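You operate a simulated robot arm through the tools that you are given. There is no shell and no other tool.

You run a simulated two-armed robot. Do the job below in one go: nothing can be reset, and whatever is moved stays where it is left.

Task
Clear the fault and tighten the one screw that stands proud.
Fine: torque tool on and RESET pressed, leave the tight screws and the torque selector alone; park the tool and switch off.

It is judged by the outcome, as a careful person would: the job done as asked, and still so three seconds after it is handed in. It fails if anything else is knocked over, pushed out of place, dropped, spilled or broken.

Robot
Two 7-joint arms with fingered hands on one trunk that stands fixed in place. Base frame: the origin is at the foot of the trunk, x ahead of it, y to its left, z up. Units: mm, rad, N and s.
The left shoulder is at [60, 166, 942], the right one opposite. With the tool pointing down near the work surface each hand reaches from about 360 to 860 mm from the base axis, measured 20 degrees to its own side. Payload 5 kg a hand.
The TCP of each hand is the grasp point between the finger pads, 32 mm short of the fingertips. In the tool frame z runs along the fingers and y along their closing line. The gripper opens to 160 mm; its body begins 89 mm behind the TCP. The gripper is a hand of 3 fingers: y runs from the thumb to the fingers, the wrist lies at [0, 0, -267] in the tool frame, and closing takes about 1.5 s.
Orientation is that of the tool frame in the base frame, as a unit quaternion [x, y, z, w]. With the fingers straight down and closing along the base's y, the tool's x points along the base's -x, its y along +y and its z along -z.

Tools
- The arms move only by the tool move_arm. It takes "left_commands", "right_commands" or both (then of equal length, played together; a hand with none holds still); each is one flat list of numbers, 7 for each row, row after row: the opening, from 0 (shut) to 1 (fully open), then the shift along the base's x, y, z in mm, then the turn, a rotation vector about the base's x, y, z in rad. In form: [gripper, dx, dy, dz, ax, ay, az, gripper, dx, dy, dz, ax, ay, az, ...]. A call has 1 to 20 rows; each row shifts and turns the commanded pose from where the row before left it. A row lasts 0.2 s, in which the tool goes at most 50 mm and 0.15 rad; a call with a longer step from one row to the next is refused whole, and so is a gripper value outside its range. A pose out of reach is approached as far as the arm can. The call stops where the force on the tool passes 90 N (or 10 N more than at its start, if that is more) or the arm is blocked; 0.2 s more then pass. The fingers move at their own pace (about 45 mm/s each) and stop on an object; they squeeze with about 28 N. The grip force told is the motor's: it shows also when the fingers shut on nothing. Time passes only in rows, and 0.2 s behind the last, so rows that do not move let the fingers close. The reply holds the time, the measured pose of the TCP, the force on the tool along the base axes, the opening and the grip force, in the units named above and with some noise, with the torque about the TCP (base axes, N m) and any sound that the robot's microphone picked up.
- Cameras (640 x 400 px; columns grow to the right, rows downward): "scene" is now at [60.6, 6.7, 1596.9]; the picture's right is [-0.11, -0.99, 0.00], its down [-0.59, 0.07, -0.80] and it looks along [0.80, -0.09, -0.60] (base axes); focal length 291 px, centre (320, 200). "left" rides on the left gripper at [-65, -4, -116] in its tool frame; the picture's right is [0.06, -1.00, 0.00], its down [0.87, 0.05, -0.49] and it looks along [0.49, 0.03, 0.87] (tool axes); focal length 261 px, centre (320, 200). "right" rides on the right gripper at [65, -4, -116] in its tool frame; the picture's right is [0.06, 1.00, 0.00], its down [-0.87, 0.05, -0.49] and it looks along [-0.49, 0.03, 0.87] (tool axes); focal length 261 px, centre (320, 200).
- snapshot(camera): a new picture of that camera. It takes no simulated time.
- lift_body(by): slides the trunk up (or, below 0, down) by that many mm; the arms and the scene camera ride with it, the base frame stays. It gives what a move gives, with no picture.
- grasp_type(shape, hand): the hand has 3 fingers and takes this shape, open, in about a second: jaw (thumb against the fingers, like two jaws); tri (thumb and two fingers); tip (a fingertip pinch); poke (one finger out to press); point (the index stretched); flat (the hand flat); cup (the hand cupped); fist (a fist). The gripper value then closes the fingers along that shape, each until it touches; the sizes above hold for jaw. It gives what a move gives, with no picture.
- head_to(pan, tilt): turns the head with the scene camera to pan (to the left, within 1.501 rad either way) and tilt (down, from -0.506 to 1.204), counted from straight ahead of the robot. It gives what a move gives.
- measure_at(camera, pixels): for up to 12 pixels [column, row] of the newest picture of that camera ("zoom" is the newest enlarged one), the place [x, y, z] in the base frame of the surface seen there, good to about 2 mm, but the place of the scene camera against the robot may be out by one fixed shift of up to 18 mm in any direction. It takes no simulated time.
- inspect(camera, box): a new picture of the part [left, top, right, bottom] of that camera's present view, enlarged. It takes no simulated time.
- hand_in(): hands the job in; it is judged then, once.

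Unless the task says otherwise, let go and move clear before handing in.

The tools are called as a command line: name --argument value ..., lists and objects as JSON in quotes. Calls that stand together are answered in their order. move_arm: Moves the arms, as the interface text tells. Its arguments: {"type":"object","properties":{"left_commands":{"type":"array","items":{"type":"number"}},"right_commands":{"type":"array","items":{"type":"number"}}},"required":[]} The other tools are called the same way: lift_body (by) moves the trunk up or down; grasp_type (shape, hand) gives the hand a shape; head_to (pan, tilt) turns the head that bears the scene camera; snapshot (camera) takes a picture; measure_at (camera, pixels) gives the place of the surface under pixels of a picture; inspect (camera, box) takes an enlarged picture of a part of a camera's view; hand_in () hands the job in.

At the start:

```text
time_s: 0.0
left_position: [490.5, 205.0, 1372.4]
left_tool_rot: [0.0, 1.0, 0.0, 0.0]
left_force: [-0.3, 0.1, 0.0]
left_ft_torque: [0.03, 0.05, -0.02]
left_finger_gap: 159.9
left_grip_force: 0.0
left_shape: jaw
right_position: [456.4, -273.2, 1410.2]
right_tool_rot: [0.0, 1.0, 0.001, 0.0]
right_force: [-0.8, 0.3, -0.1]
right_ft_torque: [0.01, 0.0, 0.03]
right_finger_gap: 159.9
right_grip_force: 0.2
right_shape: jaw
trunk travel left (down, up): [-491.0, 99.0]
head pan, tilt (commanded): [-0.11, 0.639]
```

scene: 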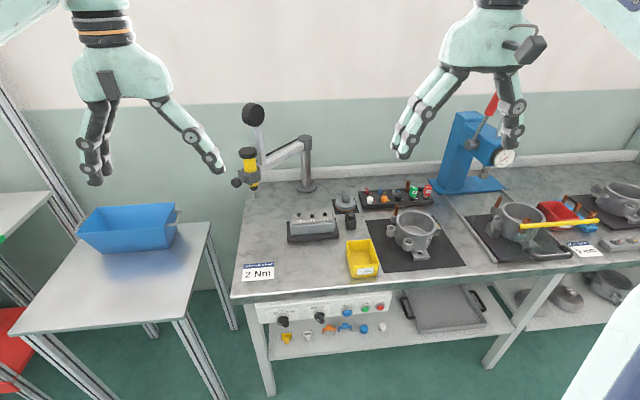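
right: 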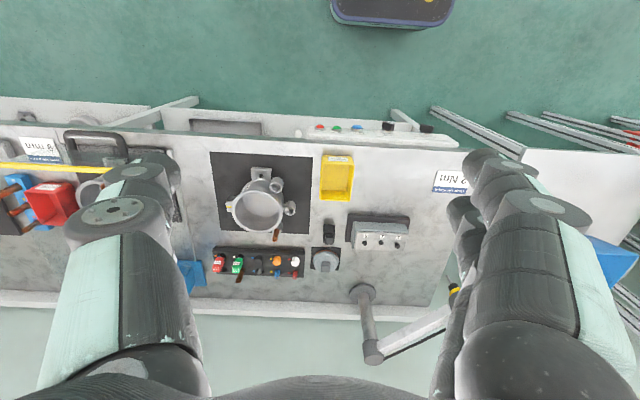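
left: 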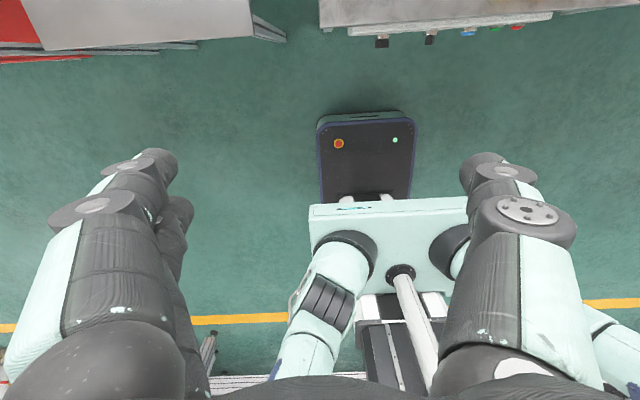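

The scene shows a bench with a torque tool on a swing arm (about px 250,170), a screw block (312,225), and a control panel on the bench front (320,312). I'll zoom in on these before moving anything.

inspect --camera "scene" --box '[220, 90, 360, 200]'

inspect --camera "scene" --box '[270, 180, 370, 250]'

inspect --camera "scene" --box '[240, 280, 400, 350]'

```text
3.64 times, centred on (290, 145) of scene
```

zoom: 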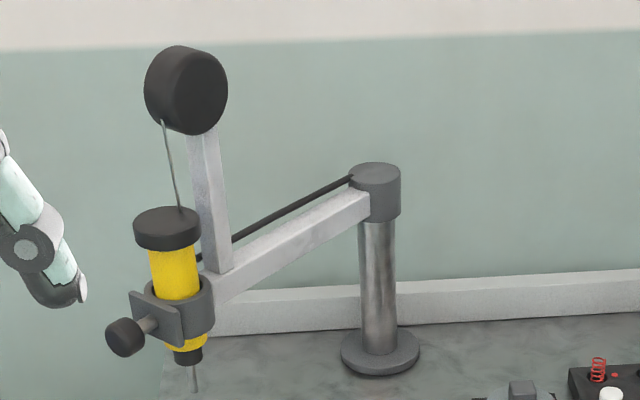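

```text
5.71 times, centred on (320, 215) of scene
```

zoom: 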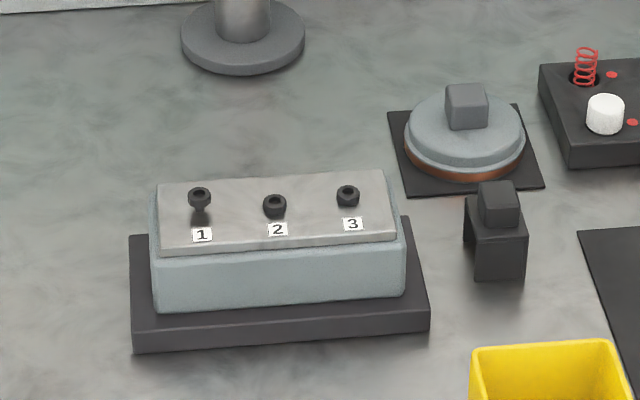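

```text
4.00 times, centred on (320, 315) of scene
```

zoom: 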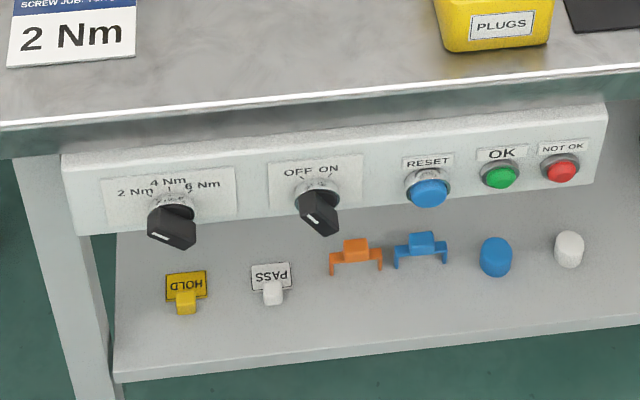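

Screw 1 looks to stand proud of 2 and 3; the panel has the torque selector, OFF/ON switch, blue RESET, OK and NOT OK. I'll measure these points and look closer at each.

measure_at --camera "scene" --pixels '[[301, 213], [313, 214], [326, 213], [283, 321], [320, 317], [347, 328], [364, 324], [379, 321], [249, 153], [250, 180], [307, 187], [304, 140]]'

inspect --camera "scene" --box '[265, 305, 345, 345]'

inspect --camera "scene" --box '[335, 305, 400, 340]'

inspect --camera "scene" --box '[290, 202, 340, 232]'

inspect --camera "scene" --box '[225, 135, 285, 205]'

```text
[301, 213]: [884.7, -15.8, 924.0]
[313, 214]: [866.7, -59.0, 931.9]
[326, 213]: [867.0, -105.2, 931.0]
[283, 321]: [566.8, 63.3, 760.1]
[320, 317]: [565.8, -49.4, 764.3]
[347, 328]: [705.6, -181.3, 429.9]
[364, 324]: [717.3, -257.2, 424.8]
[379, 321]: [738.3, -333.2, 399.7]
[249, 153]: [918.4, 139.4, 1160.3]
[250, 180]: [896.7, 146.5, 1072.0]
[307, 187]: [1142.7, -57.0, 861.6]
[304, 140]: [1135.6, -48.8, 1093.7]
```

```text
8.00 times, centred on (305, 325) of scene
```

zoom: 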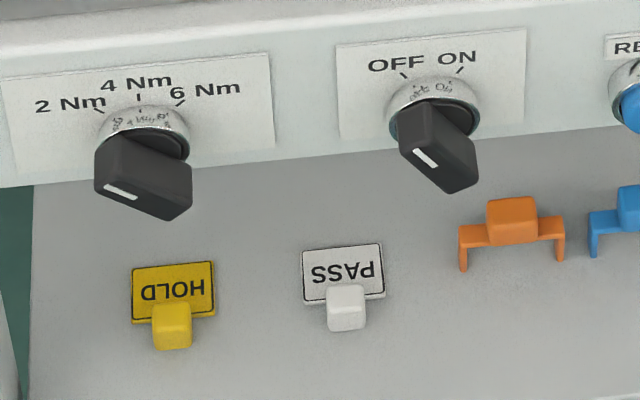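

```text
9.85 times, centred on (368, 322) of scene
```

zoom: 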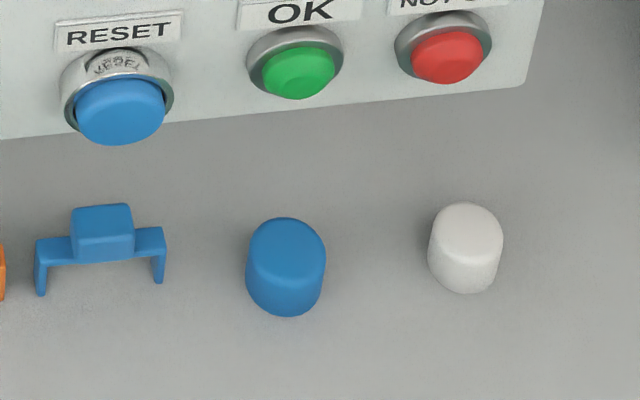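

```text
12.80 times, centred on (315, 217) of scene
```

zoom: 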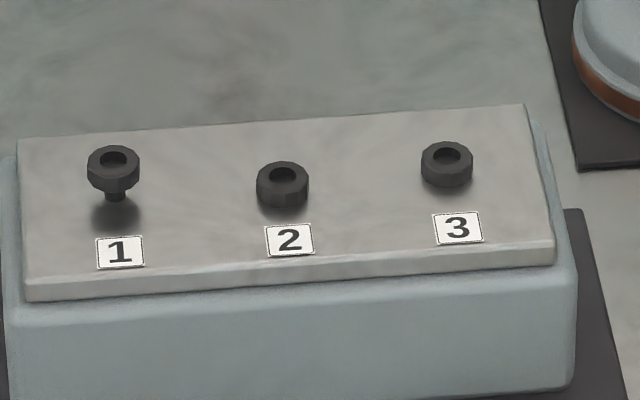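

```text
5.71 times, centred on (255, 170) of scene
```

zoom: 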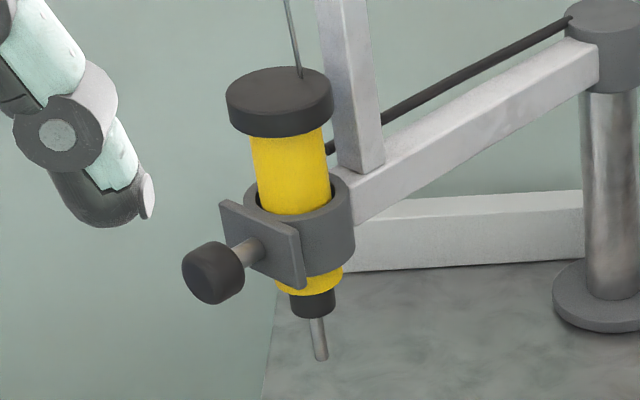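

Screw 1's head stands clear of the plate with its shank visible, while 2 and 3 are seated. I'll raise the trunk for elbow room, then bring the left hand round with its camera facing the panel.

lift_body --by 90

measure_at --camera "scene" --pixels '[[236, 298], [350, 290], [290, 300], [360, 300], [262, 318], [270, 215]]'

```text
time_s: 1.2
left_position: [490.4, 205.4, 1462.7]
left_tool_rot: [0.001, 1.0, 0.0, 0.0]
left_force: [-0.2, -0.5, -0.3]
left_ft_torque: [-0.05, 0.0, 0.03]
left_finger_gap: 159.7
left_grip_force: 0.0
left_shape: jaw
right_position: [456.9, -273.4, 1498.9]
right_tool_rot: [0.0, 1.0, 0.001, 0.0]
right_force: [0.2, 0.6, 0.9]
right_ft_torque: [0.02, 0.03, -0.05]
right_finger_gap: 160.0
right_grip_force: 0.0
right_shape: jaw
trunk travel left (down, up): [-581.0, 9.0]
head pan, tilt (commanded): [-0.11, 0.639]
```

```text
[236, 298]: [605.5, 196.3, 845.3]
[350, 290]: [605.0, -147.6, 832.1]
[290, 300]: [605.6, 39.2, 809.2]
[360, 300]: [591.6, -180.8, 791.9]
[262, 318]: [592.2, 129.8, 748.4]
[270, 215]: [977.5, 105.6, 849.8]
```

Bench top is at z≈850, its front edge at x≈605, and the panel face at x≈592. I'll bring the left hand down in front of the panel, still with fingers down.

move_arm --left_commands '[0.4, -1.7, -13.6, -36.8, 0, 0, 0, 0.4, -1.7, -13.6, -36.8, 0, 0, 0, 0.4, -1.7, -13.6, -36.8, 0, 0, 0, 0.4, -1.7, -13.6, -36.8, 0, 0, 0, 0.4, -1.7, -13.6, -36.8, 0, 0, 0, 0.4, -1.7, -13.6, -36.8, 0, 0, 0, 0.4, -1.7, -13.6, -36.8, 0, 0, 0, 0.4, -1.7, -13.6, -36.8, 0, 0, 0, 0.4, -1.7, -13.6, -36.8, 0, 0, 0, 0.4, -1.7, -13.6, -36.8, 0, 0, 0, 0.4, -1.7, -13.6, -36.8, 0, 0, 0, 0.4, -1.7, -13.6, -36.8, 0, 0, 0, 0.4, -1.7, -13.6, -36.8, 0, 0, 0, 0.4, -1.7, -13.6, -36.8, 0, 0, 0, 0.4, -1.7, -13.6, -36.8, 0, 0, 0, 0.4, -1.7, -13.6, -36.8, 0, 0, 0, 0.4, -1.7, -13.6, -36.8, 0, 0, 0, 0.4, -1.7, -13.6, -36.8, 0, 0, 0]'

```text
time_s: 5.0
left_position: [461.7, -41.0, 802.1]
left_tool_rot: [-0.001, 1.0, -0.001, 0.0]
left_force: [0.7, 0.4, 0.2]
left_ft_torque: [-0.01, 0.02, 0.01]
left_finger_gap: 64.6
left_grip_force: 0.1
left_shape: jaw
right_position: [456.4, -274.6, 1498.0]
right_tool_rot: [0.001, 1.0, 0.001, 0.0]
right_force: [-0.9, -0.8, 0.3]
right_ft_torque: [0.02, 0.02, 0.02]
right_finger_gap: 160.0
right_grip_force: 0.1
right_shape: jaw
trunk travel left (down, up): [-581.0, 9.0]
head pan, tilt (commanded): [-0.11, 0.639]
```

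The left hand came down cleanly to [462, -41, 802]. I'll now swing the fingers forward toward the panel in place.

move_arm --left_commands '[0.4, 0, 0, 0, 0, -0.1428, 0, 0.4, 0, 0, 0, 0, -0.1428, 0, 0.4, 0, 0, 0, 0, -0.1428, 0, 0.4, 0, 0, 0, 0, -0.1428, 0, 0.4, 0, 0, 0, 0, -0.1428, 0, 0.4, 0, 0, 0, 0, -0.1428, 0, 0.4, 0, 0, 0, 0, -0.1428, 0, 0.4, 0, 0, 0, 0, -0.1428, 0, 0.4, 0, 0, 0, 0, -0.1428, 0, 0.4, 0, 0, 0, 0, -0.1428, 0, 0.4, 0, 0, 0, 0, -0.1428, 0]'

snapshot --camera "left"

snapshot --camera "scene"

```text
time_s: 7.4
left_position: [524.2, 13.7, 839.0]
left_tool_rot: [-0.117, 0.728, 0.031, 0.675]
left_force: [-0.2, 0.2, 0.5]
left_ft_torque: [0.02, 0.03, 0.0]
left_finger_gap: 64.0
left_grip_force: 0.0
left_shape: jaw
right_position: [456.5, -273.0, 1498.7]
right_tool_rot: [0.0, 1.0, 0.0, 0.0]
right_force: [-0.5, -0.4, 0.9]
right_ft_torque: [0.03, 0.0, -0.01]
right_finger_gap: 159.8
right_grip_force: 0.1
right_shape: jaw
trunk travel left (down, up): [-581.0, 9.0]
head pan, tilt (commanded): [-0.11, 0.639]
stopped in row 11 (left hand): the arm was blocked; the commanded pose is now the measured one
```

```text
taken
```

left: 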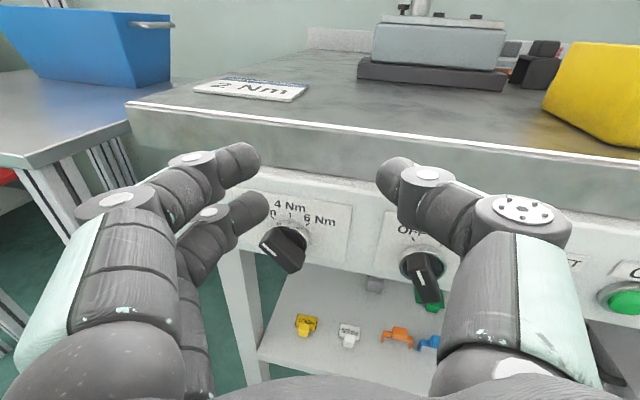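

```text
taken
```

scene: 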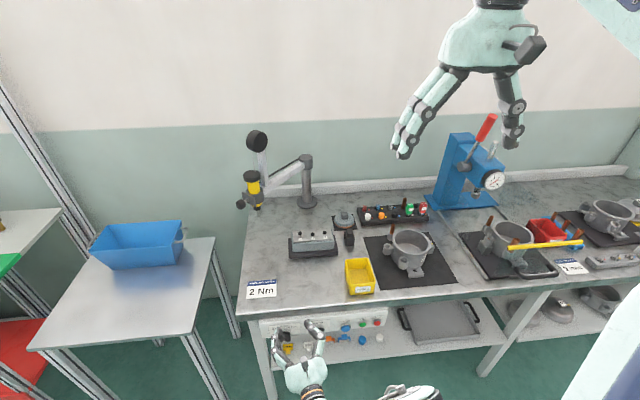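

The arm stopped because it is too folded (no contact force), with the hand at [524, 14, 839] facing the panel. The left picture shows the selector (290,245) and OFF/ON knob (424,275); I'll zoom in on both.

inspect --camera "left" --box '[240, 180, 360, 290]'

inspect --camera "left" --box '[370, 200, 490, 320]'

measure_at --camera "left" --pixels '[[295, 266], [284, 235], [428, 295], [422, 268], [375, 245], [620, 300], [340, 210], [440, 15], [310, 205]]'

```text
3.64 times, centred on (300, 235) of left
```

zoom: 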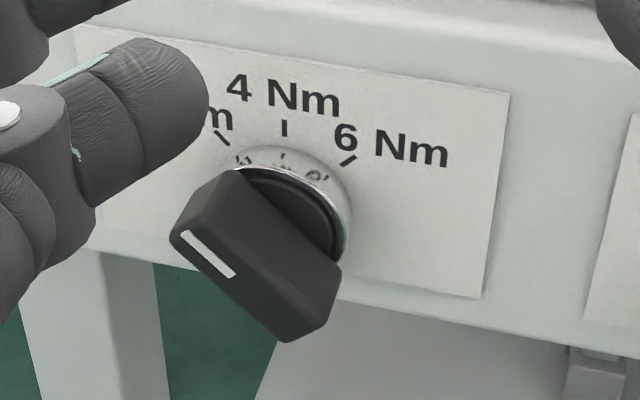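

```text
3.33 times, centred on (430, 260) of left
```

zoom: 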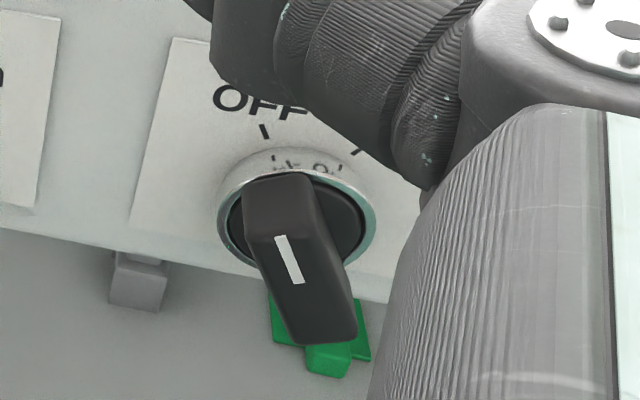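

```text
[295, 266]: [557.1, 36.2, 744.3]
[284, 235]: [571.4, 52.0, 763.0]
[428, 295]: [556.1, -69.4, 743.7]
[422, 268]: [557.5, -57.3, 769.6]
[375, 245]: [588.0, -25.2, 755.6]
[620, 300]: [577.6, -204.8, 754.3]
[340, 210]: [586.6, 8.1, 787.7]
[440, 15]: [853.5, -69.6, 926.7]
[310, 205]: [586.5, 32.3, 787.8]
```

The selector points at 2 Nm and the switch points at OFF; the switch bar's front face is near [557, -62, 757]. I'll straighten the hand and line it up in front of the switch, then look again.

move_arm --left_commands '[0.4, -6, 0, -20, 0.0244, -0.015, -0.0418, 0.4, -6, -10, -20, 0.0244, -0.015, -0.0418, 0.4, -6, -20, -20, 0.0244, -0.015, -0.0418, 0.4, -6, -25, -16, 0.0244, -0.015, -0.0418, 0.4, 0, -20, -6, 0.0244, -0.015, -0.0418]'

snapshot --camera "left"

```text
time_s: 8.1
left_position: [543.6, 15.6, 820.0]
left_tool_rot: [-0.152, 0.707, 0.027, 0.69]
left_force: [-0.3, 0.6, 0.4]
left_ft_torque: [0.03, 0.03, 0.01]
left_finger_gap: 64.2
left_grip_force: 0.1
left_shape: jaw
right_position: [456.2, -273.3, 1499.3]
right_tool_rot: [0.0, 1.0, 0.001, -0.001]
right_force: [0.3, -0.5, 0.3]
right_ft_torque: [-0.02, 0.03, 0.01]
right_finger_gap: 159.9
right_grip_force: 0.0
right_shape: jaw
trunk travel left (down, up): [-581.0, 9.0]
head pan, tilt (commanded): [-0.11, 0.639]
stopped in row 3 (left hand): the arm was blocked; the commanded pose is now the measured one
```

```text
taken
```

left: 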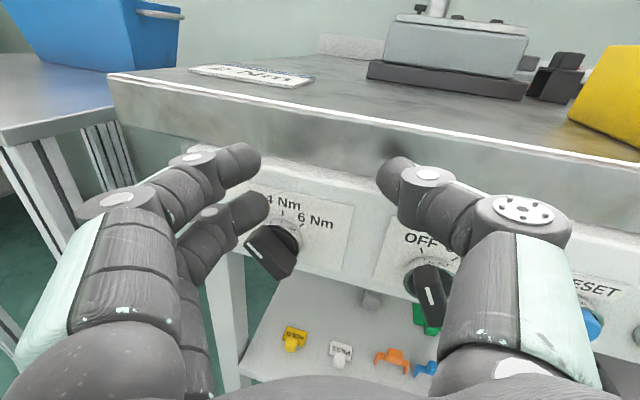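

The left wrist is at a joint limit at this spot (no contact), so I'll use the right hand for the panel, fingers steeply down, since its camera then looks forward past them. First I back the left hand out and up.

move_arm --left_commands '[0.4, -8, 5, 6, 0, 0.14, 0, 0.4, -8, 5, 8, 0, 0.14, 0, 0.4, -8, 5, 10, 0, 0.14, 0, 0.4, -8, 5, 10, 0, 0.14, 0, 0.4, -8, 5, 10, 0, 0.14, 0, 0.4, -8, 5, 10, 0, 0.14, 0, 0.4, 0, 13, 27, 0, 0.08, 0, 0.4, 0, 13, 27, 0, 0.08, 0, 0.4, 0, 13, 27, 0, 0.08, 0, 0.4, 0, 13, 27, 0, 0.08, 0, 0.4, 0, 13, 27, 0, 0.08, 0, 0.4, 0, 13, 27, 0, 0.08, 0, 0.4, 0, 13, 27, 0, 0, 0, 0.4, 0, 13, 27, 0, 0, 0, 0.4, 0, 13, 27, 0, 0, 0, 0.4, 0, 13, 27, 0, 0, 0]'

```text
time_s: 11.5
left_position: [494.6, 174.6, 1141.9]
left_tool_rot: [-0.101, 0.982, 0.111, 0.112]
left_force: [-0.6, -0.3, 0.2]
left_ft_torque: [0.0, -0.01, -0.02]
left_finger_gap: 63.8
left_grip_force: 0.1
left_shape: jaw
right_position: [455.5, -273.3, 1500.0]
right_tool_rot: [0.0, 1.0, 0.001, 0.0]
right_force: [-0.1, -0.1, -0.1]
right_ft_torque: [-0.04, -0.03, 0.01]
right_finger_gap: 159.8
right_grip_force: 0.1
right_shape: jaw
trunk travel left (down, up): [-581.0, 9.0]
head pan, tilt (commanded): [-0.11, 0.639]
```

Left hand is clear at [495, 175, 1142]. Now I bring the right hand down in front of the panel, fingers down, where its camera looks forward at the controls.

move_arm --right_commands '[0.4, 0, 8.5, -36, 0, 0, 0, 0.4, 0, 8.5, -36, 0, 0, 0, 0.4, 0, 8.5, -36, 0, 0, 0, 0.4, 0, 8.5, -36, 0, 0, 0, 0.4, 0, 8.5, -36, 0, 0, 0, 0.4, 0, 8.5, -36, 0, 0, 0, 0.4, 0, 8.5, -36, 0, 0, 0, 0.4, 0, 8.5, -36, 0, 0, 0, 0.4, 0, 8.5, -36, 0, 0, 0, 0.4, 0, 8.5, -36, 0, 0, 0, 0.4, 0, 8.5, -36, 0, 0, 0, 0.4, 0, 8.5, -36, 0, 0, 0, 0.4, 0, 8.5, -36, 0, 0, 0, 0.4, 0, 8.5, -36, 0, 0, 0, 0.4, 0, 8.5, -36, 0, 0, 0, 0.4, 0, 8.5, -36, 0, 0, 0, 0.4, 0, 8.5, -36, 0, 0, 0, 0.4, 0, 8.5, -36, 0, 0, 0]'

snapshot --camera "right"

```text
time_s: 15.3
left_position: [494.9, 176.2, 1142.5]
left_tool_rot: [-0.103, 0.982, 0.112, 0.111]
left_force: [1.1, 0.2, -0.2]
left_ft_torque: [0.0, -0.01, 0.03]
left_finger_gap: 63.9
left_grip_force: 0.1
left_shape: jaw
right_position: [458.1, -119.7, 850.1]
right_tool_rot: [-0.001, 1.0, 0.0, 0.001]
right_force: [0.1, 0.5, -0.7]
right_ft_torque: [0.0, 0.0, -0.01]
right_finger_gap: 64.2
right_grip_force: 0.0
right_shape: jaw
trunk travel left (down, up): [-581.0, 9.0]
head pan, tilt (commanded): [-0.11, 0.639]
```

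```text
taken
```

right: 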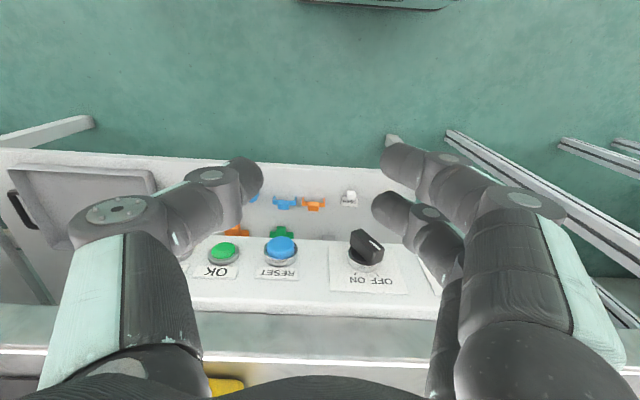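

The right camera sees the panel upside-down: OK (223,253), RESET (280,247), and OFF/ON knob (367,247). I'll measure the knob bar and the RESET button precisely.

measure_at --camera "right" --pixels '[[281, 243], [281, 253], [223, 250], [353, 233], [380, 248], [365, 243], [375, 262], [357, 255], [295, 272], [330, 280], [400, 290], [340, 310]]'

inspect --camera "right" --box '[320, 210, 420, 310]'

inspect --camera "right" --box '[190, 210, 320, 310]'

```text
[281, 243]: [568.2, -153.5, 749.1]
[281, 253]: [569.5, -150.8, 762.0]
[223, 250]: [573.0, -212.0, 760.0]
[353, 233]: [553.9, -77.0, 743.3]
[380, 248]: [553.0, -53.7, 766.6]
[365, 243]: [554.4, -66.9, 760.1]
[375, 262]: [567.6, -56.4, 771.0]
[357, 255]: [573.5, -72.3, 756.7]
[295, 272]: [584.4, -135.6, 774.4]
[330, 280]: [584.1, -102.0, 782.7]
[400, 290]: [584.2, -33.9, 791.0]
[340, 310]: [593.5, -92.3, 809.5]
```

```text
4.00 times, centred on (370, 260) of right
```

zoom: 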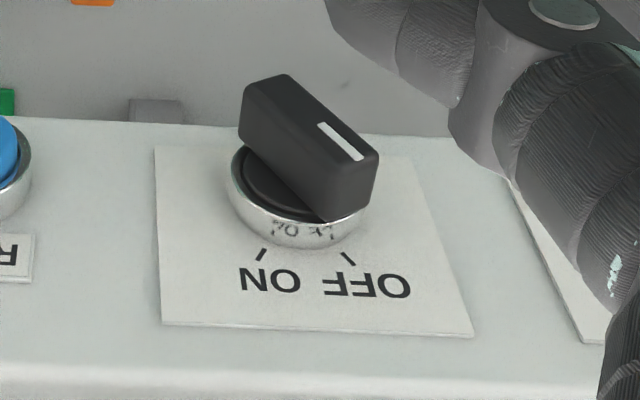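

```text
4.00 times, centred on (255, 260) of right
```

zoom: 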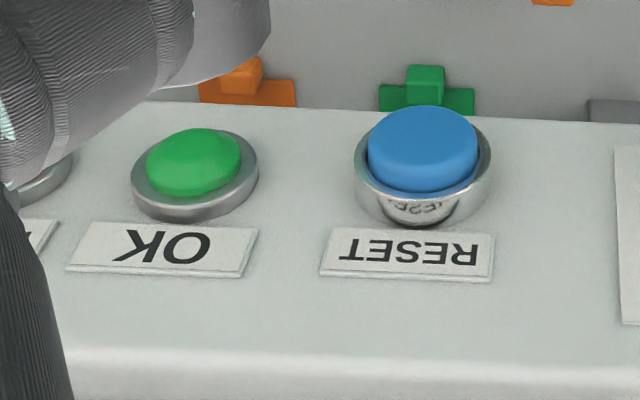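

The switch bar's front face is at x≈554 and leans toward OFF; RESET's cap face is near [568, -152, 755]. I'll measure the bar's corners on an enlarged picture to get its exact angle and size.

inspect --camera "right" --box '[330, 220, 410, 270]'

```text
8.00 times, centred on (370, 245) of right
```

zoom: 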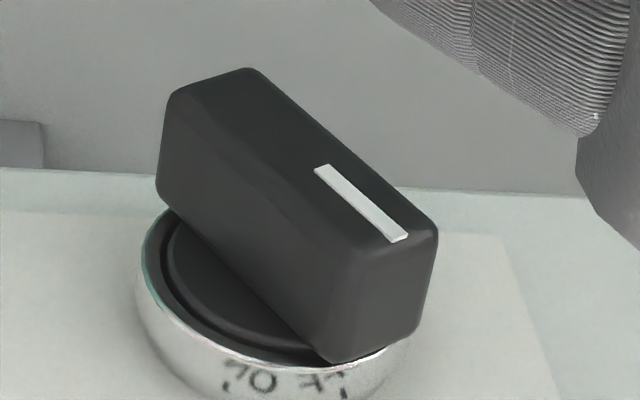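

measure_at --camera "zoom" --pixels '[[322, 170], [397, 236], [180, 100], [250, 78], [425, 230], [365, 255], [270, 170], [260, 260], [170, 190], [330, 345], [410, 320], [330, 375]]'

```text
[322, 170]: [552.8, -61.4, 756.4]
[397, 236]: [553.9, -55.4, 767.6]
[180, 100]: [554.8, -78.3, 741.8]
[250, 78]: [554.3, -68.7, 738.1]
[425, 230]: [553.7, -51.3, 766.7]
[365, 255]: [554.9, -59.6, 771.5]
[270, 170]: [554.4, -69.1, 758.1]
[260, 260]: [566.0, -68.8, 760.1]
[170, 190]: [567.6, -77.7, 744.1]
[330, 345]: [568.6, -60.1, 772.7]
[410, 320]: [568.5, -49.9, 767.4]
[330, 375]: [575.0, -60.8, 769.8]
```

The bar leans ~30° toward OFF about a centre near y=-64.5, z=754.5, so ON is ~60° clockwise as I face it. I'll put the right hand into the poke shape and check where that finger ends up.

grasp_type --hand "right" --shape "poke"

snapshot --camera "right"

snapshot --camera "left"

snapshot --camera "scene"

```text
time_s: 16.2
left_position: [493.9, 175.4, 1142.0]
left_tool_rot: [-0.101, 0.982, 0.112, 0.112]
left_force: [0.0, -0.2, -0.5]
left_ft_torque: [0.04, 0.02, 0.0]
left_finger_gap: 64.0
left_grip_force: 0.1
left_shape: jaw
right_position: [457.3, -121.4, 851.2]
right_tool_rot: [-0.001, 1.0, 0.001, 0.0]
right_force: [-0.4, 0.3, 0.2]
right_ft_torque: [0.03, -0.05, 0.01]
right_finger_gap: 0.0
right_grip_force: 0.1
right_shape: poke
trunk travel left (down, up): [-581.0, 9.0]
head pan, tilt (commanded): [-0.11, 0.639]
```

```text
taken
```

right: 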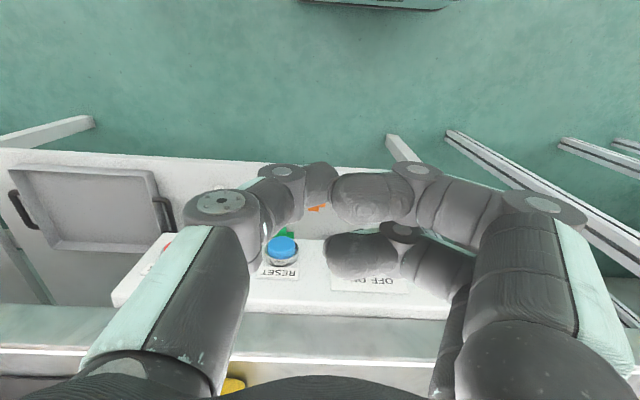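

```text
taken
```

left: 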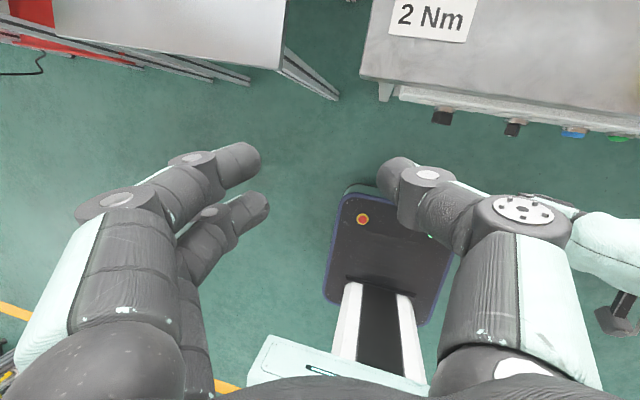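

```text
taken
```

scene: 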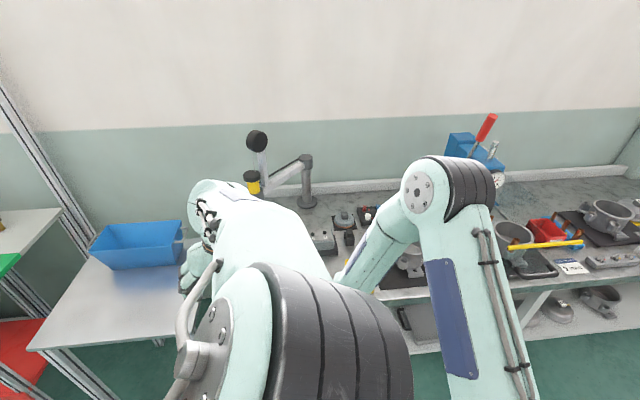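

The poke shape doesn't show a clearly extended finger yet. I'll hold still a second with the gripper value at 1 and look again.

move_arm --right_commands '[1, 0, 0, 0, 0, 0, 0, 1, 0, 0, 0, 0, 0, 0, 1, 0, 0, 0, 0, 0, 0, 1, 0, 0, 0, 0, 0, 0, 1, 0, 0, 0, 0, 0, 0]'

snapshot --camera "right"

```text
time_s: 17.4
left_position: [494.8, 175.8, 1141.9]
left_tool_rot: [-0.102, 0.982, 0.112, 0.112]
left_force: [-0.9, -0.2, 1.0]
left_ft_torque: [-0.04, -0.05, 0.02]
left_finger_gap: 63.9
left_grip_force: 0.0
left_shape: jaw
right_position: [456.8, -121.3, 849.7]
right_tool_rot: [0.0, 1.0, 0.001, 0.0]
right_force: [-0.1, 0.2, 0.8]
right_ft_torque: [-0.01, -0.01, -0.03]
right_finger_gap: 0.0
right_grip_force: 0.2
right_shape: poke
trunk travel left (down, up): [-581.0, 9.0]
head pan, tilt (commanded): [-0.11, 0.639]
```

```text
taken
```

right: 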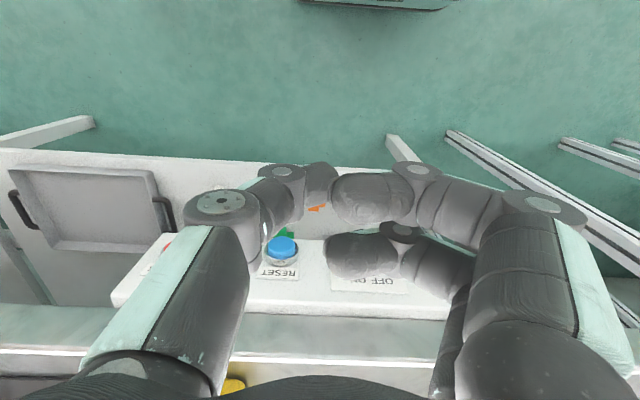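

Poke seems to draw all the fingers inward without one clearly leading. I'll try the "point" shape, which stretches the index.

grasp_type --hand "right" --shape "point"

snapshot --camera "right"

```text
time_s: 18.3
left_position: [495.2, 174.8, 1142.5]
left_tool_rot: [-0.102, 0.982, 0.112, 0.111]
left_force: [0.6, 1.2, -0.6]
left_ft_torque: [-0.03, 0.03, 0.01]
left_finger_gap: 64.1
left_grip_force: 0.0
left_shape: jaw
right_position: [457.5, -121.1, 850.5]
right_tool_rot: [0.001, 1.0, 0.001, -0.001]
right_force: [-0.3, 0.1, -0.5]
right_ft_torque: [-0.01, 0.03, 0.0]
right_finger_gap: 0.0
right_grip_force: 0.1
right_shape: point
trunk travel left (down, up): [-581.0, 9.0]
head pan, tilt (commanded): [-0.11, 0.639]
```

```text
taken
```

right: 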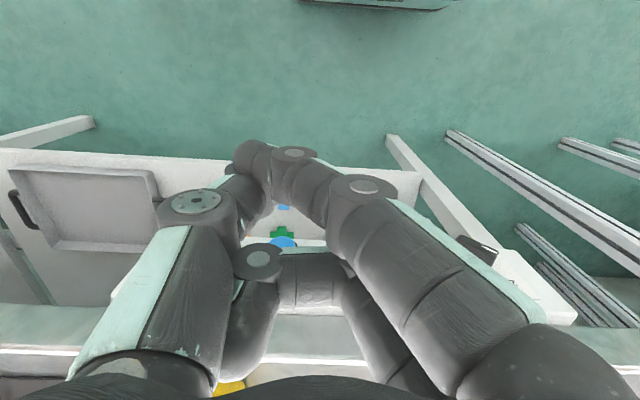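

I'll measure where the fingertips sit in this shape relative to the TCP at [457.5, -121, 850.5].

measure_at --camera "right" --pixels '[[248, 155], [265, 150], [294, 155], [310, 185], [362, 187], [240, 190], [195, 203], [258, 260], [300, 280], [245, 320]]'

grasp_type --hand "right" --shape "tip"

snapshot --camera "right"

```text
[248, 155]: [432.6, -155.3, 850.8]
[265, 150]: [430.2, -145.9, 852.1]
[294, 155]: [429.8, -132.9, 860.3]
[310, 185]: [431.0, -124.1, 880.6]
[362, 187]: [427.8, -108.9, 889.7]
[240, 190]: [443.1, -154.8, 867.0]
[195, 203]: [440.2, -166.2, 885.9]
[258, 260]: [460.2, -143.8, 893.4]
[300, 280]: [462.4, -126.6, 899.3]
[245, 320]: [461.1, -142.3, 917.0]
```

```text
time_s: 19.2
left_position: [493.9, 174.9, 1141.9]
left_tool_rot: [-0.102, 0.982, 0.113, 0.112]
left_force: [-0.7, 0.5, 0.3]
left_ft_torque: [0.02, -0.03, -0.01]
left_finger_gap: 63.9
left_grip_force: 0.0
left_shape: jaw
right_position: [456.2, -121.2, 851.8]
right_tool_rot: [0.0, 1.0, 0.001, 0.0]
right_force: [0.1, 0.3, -0.3]
right_ft_torque: [0.0, -0.01, -0.01]
right_finger_gap: 159.8
right_grip_force: 0.1
right_shape: tip
trunk travel left (down, up): [-581.0, 9.0]
head pan, tilt (commanded): [-0.11, 0.639]
```

```text
taken
```

right: 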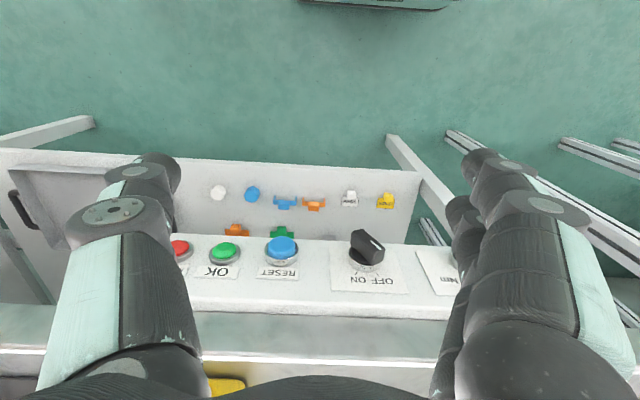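

The tip shape opens wide like the jaw. I'll close it to a small gap and see how the fingertips line up.

move_arm --right_commands '[0.2, 0, 0, 0, 0, 0, 0, 0.2, 0, 0, 0, 0, 0, 0, 0.2, 0, 0, 0, 0, 0, 0, 0.2, 0, 0, 0, 0, 0, 0, 0.2, 0, 0, 0, 0, 0, 0, 0.2, 0, 0, 0, 0, 0, 0, 0.2, 0, 0, 0, 0, 0, 0, 0.2, 0, 0, 0, 0, 0, 0]'

snapshot --camera "right"

```text
time_s: 21.0
left_position: [493.1, 174.3, 1142.4]
left_tool_rot: [-0.102, 0.982, 0.113, 0.112]
left_force: [-0.3, -0.2, -0.5]
left_ft_torque: [0.0, -0.02, 0.0]
left_finger_gap: 64.1
left_grip_force: 0.0
left_shape: jaw
right_position: [457.5, -121.5, 850.7]
right_tool_rot: [0.0, 1.0, 0.001, 0.0]
right_force: [0.6, 0.0, 0.8]
right_ft_torque: [0.0, 0.01, 0.0]
right_finger_gap: 32.7
right_grip_force: 0.2
right_shape: tip
trunk travel left (down, up): [-581.0, 9.0]
head pan, tilt (commanded): [-0.11, 0.639]
```

```text
taken
```

right: 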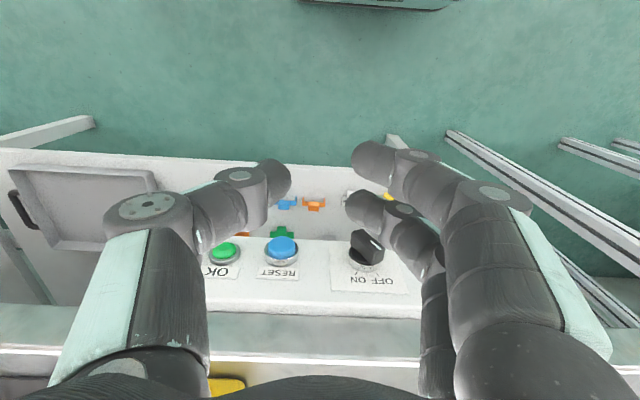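

measure_at --camera "right" --pixels '[[280, 172], [272, 185], [240, 172], [362, 150], [375, 165], [360, 205], [365, 215], [417, 155], [400, 208], [355, 160]]'

```text
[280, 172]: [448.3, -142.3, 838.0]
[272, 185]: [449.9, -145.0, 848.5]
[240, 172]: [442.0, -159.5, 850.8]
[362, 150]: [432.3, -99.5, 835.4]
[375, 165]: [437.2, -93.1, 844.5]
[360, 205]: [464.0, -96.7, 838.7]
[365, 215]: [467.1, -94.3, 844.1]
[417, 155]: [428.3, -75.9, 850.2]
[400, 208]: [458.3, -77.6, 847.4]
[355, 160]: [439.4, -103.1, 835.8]
```

Thumb and fingertips are about 10 mm in radius, with the two fingers at x ±16 mm of the TCP. I'll go back to poke and measure its fingertips before deciding which part to push with.

grasp_type --hand "right" --shape "poke"

inspect --camera "right" --box '[180, 130, 500, 330]'

measure_at --camera "zoom" --pixels '[[270, 110], [200, 85], [90, 145], [330, 100], [310, 130], [360, 170], [400, 110], [320, 230], [350, 270], [480, 85], [440, 205], [300, 245]]'

```text
time_s: 21.9
left_position: [494.3, 175.3, 1142.1]
left_tool_rot: [-0.101, 0.982, 0.113, 0.112]
left_force: [0.8, -0.5, 0.7]
left_ft_torque: [0.03, -0.03, 0.0]
left_finger_gap: 63.7
left_grip_force: 0.0
left_shape: jaw
right_position: [456.6, -122.1, 850.7]
right_tool_rot: [0.0, 1.0, 0.001, 0.0]
right_force: [-0.8, 0.1, 0.1]
right_ft_torque: [0.0, -0.02, -0.01]
right_finger_gap: 0.0
right_grip_force: 0.0
right_shape: poke
trunk travel left (down, up): [-581.0, 9.0]
head pan, tilt (commanded): [-0.11, 0.639]
```

```text
2.00 times, centred on (340, 230) of right
```

zoom: 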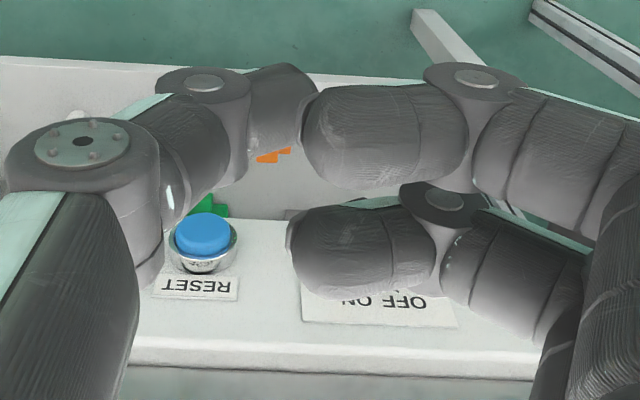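

```text
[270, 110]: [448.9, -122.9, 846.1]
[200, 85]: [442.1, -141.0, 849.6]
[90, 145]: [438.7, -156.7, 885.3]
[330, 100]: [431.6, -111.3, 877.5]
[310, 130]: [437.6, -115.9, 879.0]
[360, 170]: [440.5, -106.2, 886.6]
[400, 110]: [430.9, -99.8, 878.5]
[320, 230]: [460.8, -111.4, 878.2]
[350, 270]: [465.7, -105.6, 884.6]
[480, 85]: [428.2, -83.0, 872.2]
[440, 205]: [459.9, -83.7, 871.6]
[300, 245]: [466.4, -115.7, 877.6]
```

In poke the thumb leads but its tip angle is awkward for this knob, so a straight-on grip with the fingers pointing forward is better. I'll switch the right hand to jaw and move it out to the right and lower, where the arm has room to turn.

grasp_type --hand "right" --shape "jaw"

move_arm --right_commands '[0.5, 5, -25, -20, 0, 0, 0, 0.5, 5, -26, -22, 0, 0, 0, 0.5, 5, -26, -26, 0, 0, 0, 0.5, 5, -26, -26, 0, 0, 0, 0.5, 5, -26, -26, 0, 0, 0, 0.5, 5, -26, -26, 0, 0, 0, 0.5, 5, -26, -26, 0, 0, 0, 0.5, 5, -26, -26, 0, 0, 0]'

```text
time_s: 22.8
left_position: [495.2, 175.4, 1141.8]
left_tool_rot: [-0.102, 0.982, 0.112, 0.111]
left_force: [-0.2, -0.5, -0.2]
left_ft_torque: [0.02, -0.02, 0.05]
left_finger_gap: 63.9
left_grip_force: 0.1
left_shape: jaw
right_position: [457.7, -121.5, 850.5]
right_tool_rot: [0.0, 1.0, 0.001, 0.0]
right_force: [-0.1, -1.0, -0.4]
right_ft_torque: [0.01, 0.0, -0.01]
right_finger_gap: 159.9
right_grip_force: 0.0
right_shape: jaw
trunk travel left (down, up): [-581.0, 9.0]
head pan, tilt (commanded): [-0.11, 0.639]
```

```text
time_s: 24.6
left_position: [494.6, 174.0, 1142.5]
left_tool_rot: [-0.102, 0.982, 0.112, 0.111]
left_force: [1.1, -0.5, -0.1]
left_ft_torque: [-0.01, 0.01, -0.01]
left_finger_gap: 64.3
left_grip_force: 0.1
left_shape: jaw
right_position: [495.1, -328.6, 651.9]
right_tool_rot: [-0.001, 1.0, 0.001, 0.0]
right_force: [0.4, -0.9, 0.9]
right_ft_torque: [0.01, 0.01, -0.03]
right_finger_gap: 80.9
right_grip_force: 0.0
right_shape: jaw
trunk travel left (down, up): [-581.0, 9.0]
head pan, tilt (commanded): [-0.11, 0.639]
```

The right hand is at [495, -329, 652] with free space around it. I'll rotate the fingers to point forward.

move_arm --right_commands '[0.4, 0, 0, 0, 0, -0.131, 0, 0.4, 0, 0, 0, 0, -0.131, 0, 0.4, 0, 0, 0, 0, -0.131, 0, 0.4, 0, 0, 0, 0, -0.131, 0, 0.4, 0, 0, 0, 0, -0.131, 0, 0.4, 0, 0, 0, 0, -0.131, 0, 0.4, 0, 0, 0, 0, -0.131, 0, 0.4, 0, 0, 0, 0, -0.131, 0, 0.4, 0, 0, 0, 0, -0.131, 0, 0.4, 0, 0, 0, 0, -0.131, 0, 0.4, 0, 0, 0, 0, -0.131, 0, 0.4, 0, 0, 0, 0, -0.13, 0]'

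snapshot --camera "right"

```text
time_s: 27.2
left_position: [495.7, 173.5, 1141.9]
left_tool_rot: [-0.102, 0.982, 0.113, 0.111]
left_force: [-1.0, -0.6, -0.7]
left_ft_torque: [0.02, 0.02, 0.0]
left_finger_gap: 64.1
left_grip_force: 0.0
left_shape: jaw
right_position: [495.6, -327.7, 653.5]
right_tool_rot: [-0.002, 0.706, 0.001, 0.708]
right_force: [0.2, -0.1, -0.8]
right_ft_torque: [-0.01, -0.03, 0.01]
right_finger_gap: 64.4
right_grip_force: 0.0
right_shape: jaw
trunk travel left (down, up): [-581.0, 9.0]
head pan, tilt (commanded): [-0.11, 0.639]
```

```text
taken
```

right: 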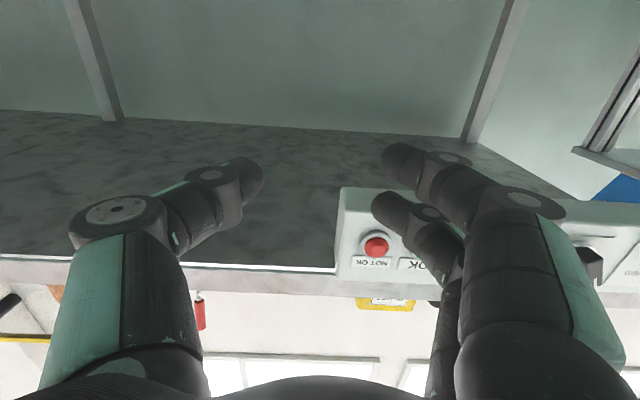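

The right hand now points straight forward with no trouble. I'll slide it left below the panel level and then raise it to face RESET.

move_arm --right_commands '[0.4, 0, 40, 0, 0, 0, 0, 0.4, 0, 40, 0, 0, 0, 0, 0.4, 0, 40, 0, 0, 0, 0, 0.4, 0, 40, 0, 0, 0, 0, 0.4, 0, 20, 10, 0, 0, 0, 0.4, 0, 0, 20, 0, 0, 0, 0.4, 0, 0, 20, 0, 0, 0, 0.4, 0, 0, 20, 0, 0, 0]'

snapshot --camera "right"

```text
time_s: 29.0
left_position: [495.1, 176.3, 1143.3]
left_tool_rot: [-0.102, 0.982, 0.112, 0.112]
left_force: [-0.3, -0.4, -0.1]
left_ft_torque: [-0.01, 0.01, -0.01]
left_finger_gap: 64.0
left_grip_force: 0.0
left_shape: jaw
right_position: [496.0, -147.4, 724.3]
right_tool_rot: [0.0, 0.707, 0.0, 0.708]
right_force: [1.0, 0.2, -0.4]
right_ft_torque: [-0.02, -0.03, 0.01]
right_finger_gap: 64.7
right_grip_force: 0.1
right_shape: jaw
trunk travel left (down, up): [-581.0, 9.0]
head pan, tilt (commanded): [-0.11, 0.639]
```

```text
taken
```

right: 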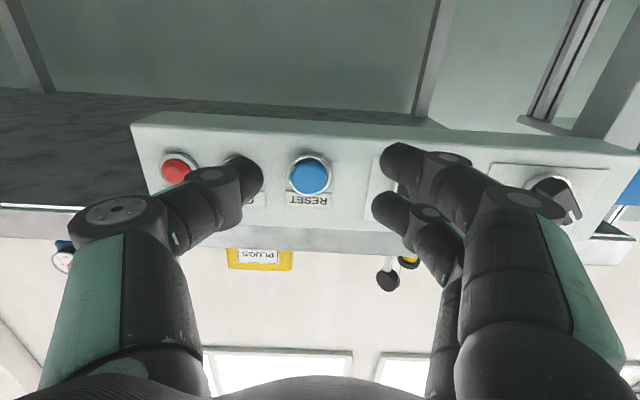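

The right camera now sees RESET squarely at (309,177) and the switch at (395,185) behind the fingers. I'll shift over to the switch and roll the hand to match the bar's lean.

move_arm --right_commands '[0.4, 0, 20.7, 0, -0.131, 0, 0, 0.4, 0, 20.7, 0, -0.131, 0, 0, 0.4, 0, 20.7, 0, -0.131, 0, 0, 0.4, 0, 20.8, 0, -0.131, 0, 0, 0.4, 0, 0, 15, 0, 0, 0, 0.4, 0, 0, 15, 0, 0, 0]'

snapshot --camera "right"

```text
time_s: 30.4
left_position: [494.7, 175.1, 1143.0]
left_tool_rot: [-0.102, 0.982, 0.113, 0.112]
left_force: [-0.5, 0.1, 0.8]
left_ft_torque: [0.03, 0.02, 0.02]
left_finger_gap: 64.1
left_grip_force: 0.0
left_shape: jaw
right_position: [496.4, -63.7, 752.1]
right_tool_rot: [-0.184, 0.683, -0.183, 0.683]
right_force: [-1.0, -0.2, 0.5]
right_ft_torque: [-0.04, 0.01, -0.01]
right_finger_gap: 64.5
right_grip_force: 0.0
right_shape: jaw
trunk travel left (down, up): [-581.0, 9.0]
head pan, tilt (commanded): [-0.11, 0.639]
```

```text
taken
```

right: 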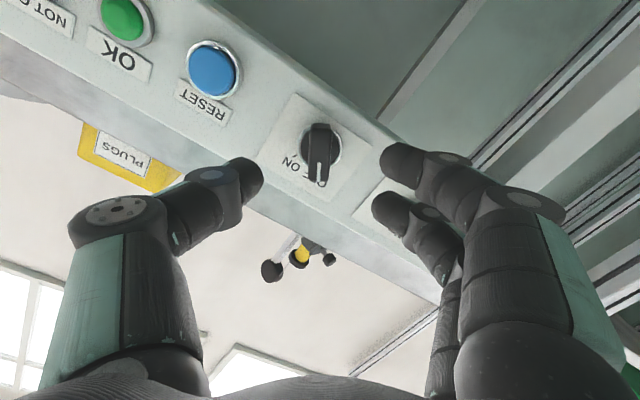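

The bar at (320,155) lies upright between thumb and fingers, so the roll matches. I'll measure the bar from here to confirm its centre before closing in.

inspect --camera "right" --box '[280, 110, 360, 220]'

measure_at --camera "right" --pixels '[[315, 180], [317, 155], [330, 135], [330, 150], [305, 150], [345, 160], [296, 165]]'

```text
3.64 times, centred on (320, 165) of right
```

zoom: 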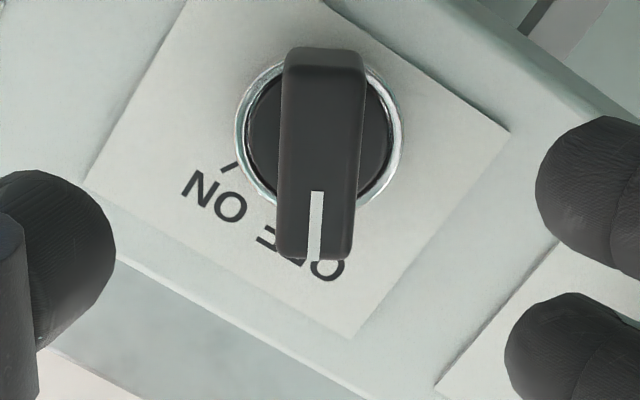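

```text
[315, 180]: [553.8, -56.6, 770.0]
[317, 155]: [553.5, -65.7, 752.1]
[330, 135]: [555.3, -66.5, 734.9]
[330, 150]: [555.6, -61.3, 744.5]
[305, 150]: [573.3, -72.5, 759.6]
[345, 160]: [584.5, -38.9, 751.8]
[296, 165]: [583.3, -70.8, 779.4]
```

measure_at --camera "zoom" --pixels '[[325, 75], [317, 250], [322, 160], [290, 160], [355, 160], [318, 195], [313, 258], [240, 130], [400, 130], [300, 65], [355, 65]]'

```text
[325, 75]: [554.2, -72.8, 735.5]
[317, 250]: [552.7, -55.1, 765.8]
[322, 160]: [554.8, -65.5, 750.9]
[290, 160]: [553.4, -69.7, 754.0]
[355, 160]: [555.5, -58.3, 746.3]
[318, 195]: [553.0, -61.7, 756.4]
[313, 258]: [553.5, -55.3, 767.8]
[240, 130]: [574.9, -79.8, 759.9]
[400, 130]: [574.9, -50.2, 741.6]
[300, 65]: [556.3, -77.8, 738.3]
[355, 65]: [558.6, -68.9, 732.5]
```

The bar's centre is at about y=-64, z=752, which the TCP already matches. I'll advance to x≈537 and close on the bar.

move_arm --right_commands '[0.4, 14, 0, 0, 0, 0, 0, 0.4, 14, 0, 0, 0, 0, 0, 0.4, 13, 0, 0, 0, 0, 0]'

snapshot --camera "right"

```text
time_s: 31.2
left_position: [494.6, 175.2, 1142.5]
left_tool_rot: [-0.102, 0.982, 0.112, 0.111]
left_force: [0.2, -0.1, 0.5]
left_ft_torque: [-0.03, -0.01, -0.02]
left_finger_gap: 63.8
left_grip_force: 0.0
left_shape: jaw
right_position: [537.4, -63.3, 753.0]
right_tool_rot: [-0.184, 0.682, -0.183, 0.683]
right_force: [0.9, 0.2, -0.7]
right_ft_torque: [-0.01, 0.0, 0.03]
right_finger_gap: 64.4
right_grip_force: 0.0
right_shape: jaw
trunk travel left (down, up): [-581.0, 9.0]
head pan, tilt (commanded): [-0.11, 0.639]
```

```text
taken
```

right: 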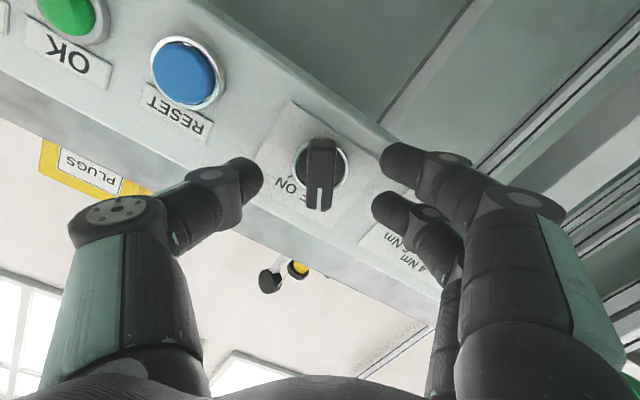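

The bar (320,175) is centred between thumb tip and fingertips. Closing the grip on it now.

move_arm --right_commands '[0, 0, 0, 0, 0, 0, 0, 0, 0, 0, 0, 0, 0, 0, 0, 0, 0, 0, 0, 0, 0, 0, 0, 0, 0, 0, 0, 0, 0, 0, 0, 0, 0, 0, 0, 0, 0, 0, 0, 0, 0, 0]'

snapshot --camera "right"

```text
time_s: 32.6
left_position: [494.8, 174.5, 1142.7]
left_tool_rot: [-0.101, 0.982, 0.112, 0.111]
left_force: [0.5, 0.0, -0.1]
left_ft_torque: [0.03, -0.01, 0.0]
left_finger_gap: 64.3
left_grip_force: 0.0
left_shape: jaw
right_position: [539.1, -64.0, 752.4]
right_tool_rot: [-0.185, 0.682, -0.183, 0.683]
right_force: [4.6, 0.5, 0.1]
right_ft_torque: [0.02, -0.01, 0.04]
right_finger_gap: 10.9
right_grip_force: 27.5
right_shape: jaw
trunk travel left (down, up): [-581.0, 9.0]
head pan, tilt (commanded): [-0.11, 0.639]
```

```text
taken
```

right: 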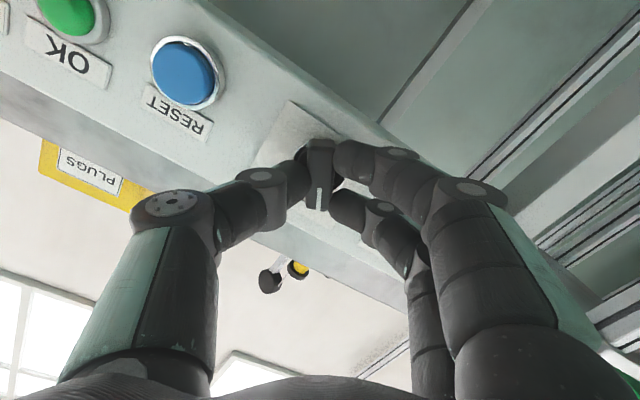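

The grip holds the 11 mm bar firmly with little side force. I'll turn it clockwise 60° about its axis toward ON.

move_arm --right_commands '[0, 0, 0, 0, 0.131, 0, 0, 0, 0, 0, 0, 0.131, 0, 0, 0, 0, 0, 0, 0.131, 0, 0, 0, 0, 0, 0, 0.131, 0, 0, 0, 0, 0, 0, 0.131, 0, 0, 0, 0, 0, 0, 0.131, 0, 0, 0, 0, 0, 0, 0.131, 0, 0, 0, 0, 0, 0, 0.131, 0, 0]'

snapshot --camera "right"

```text
time_s: 34.4
left_position: [495.6, 175.0, 1141.6]
left_tool_rot: [-0.103, 0.982, 0.113, 0.112]
left_force: [0.1, -0.7, -0.1]
left_ft_torque: [0.0, -0.04, -0.02]
left_finger_gap: 63.8
left_grip_force: 0.0
left_shape: jaw
right_position: [537.6, -65.2, 753.1]
right_tool_rot: [0.184, 0.682, 0.183, 0.683]
right_force: [7.9, -6.4, 3.7]
right_ft_torque: [-0.02, -0.07, -0.09]
right_finger_gap: 10.4
right_grip_force: 28.1
right_shape: jaw
trunk travel left (down, up): [-581.0, 9.0]
head pan, tilt (commanded): [-0.11, 0.639]
```

```text
taken
```

right: 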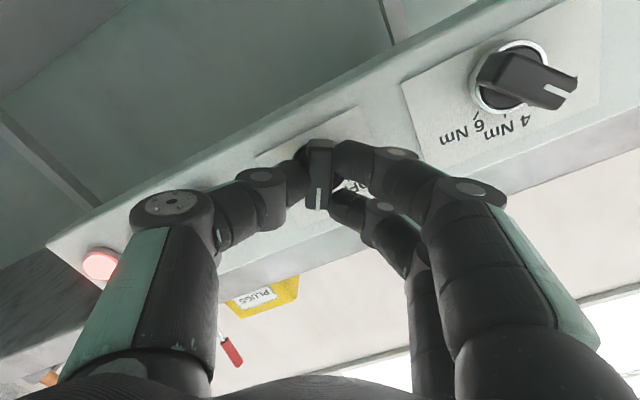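

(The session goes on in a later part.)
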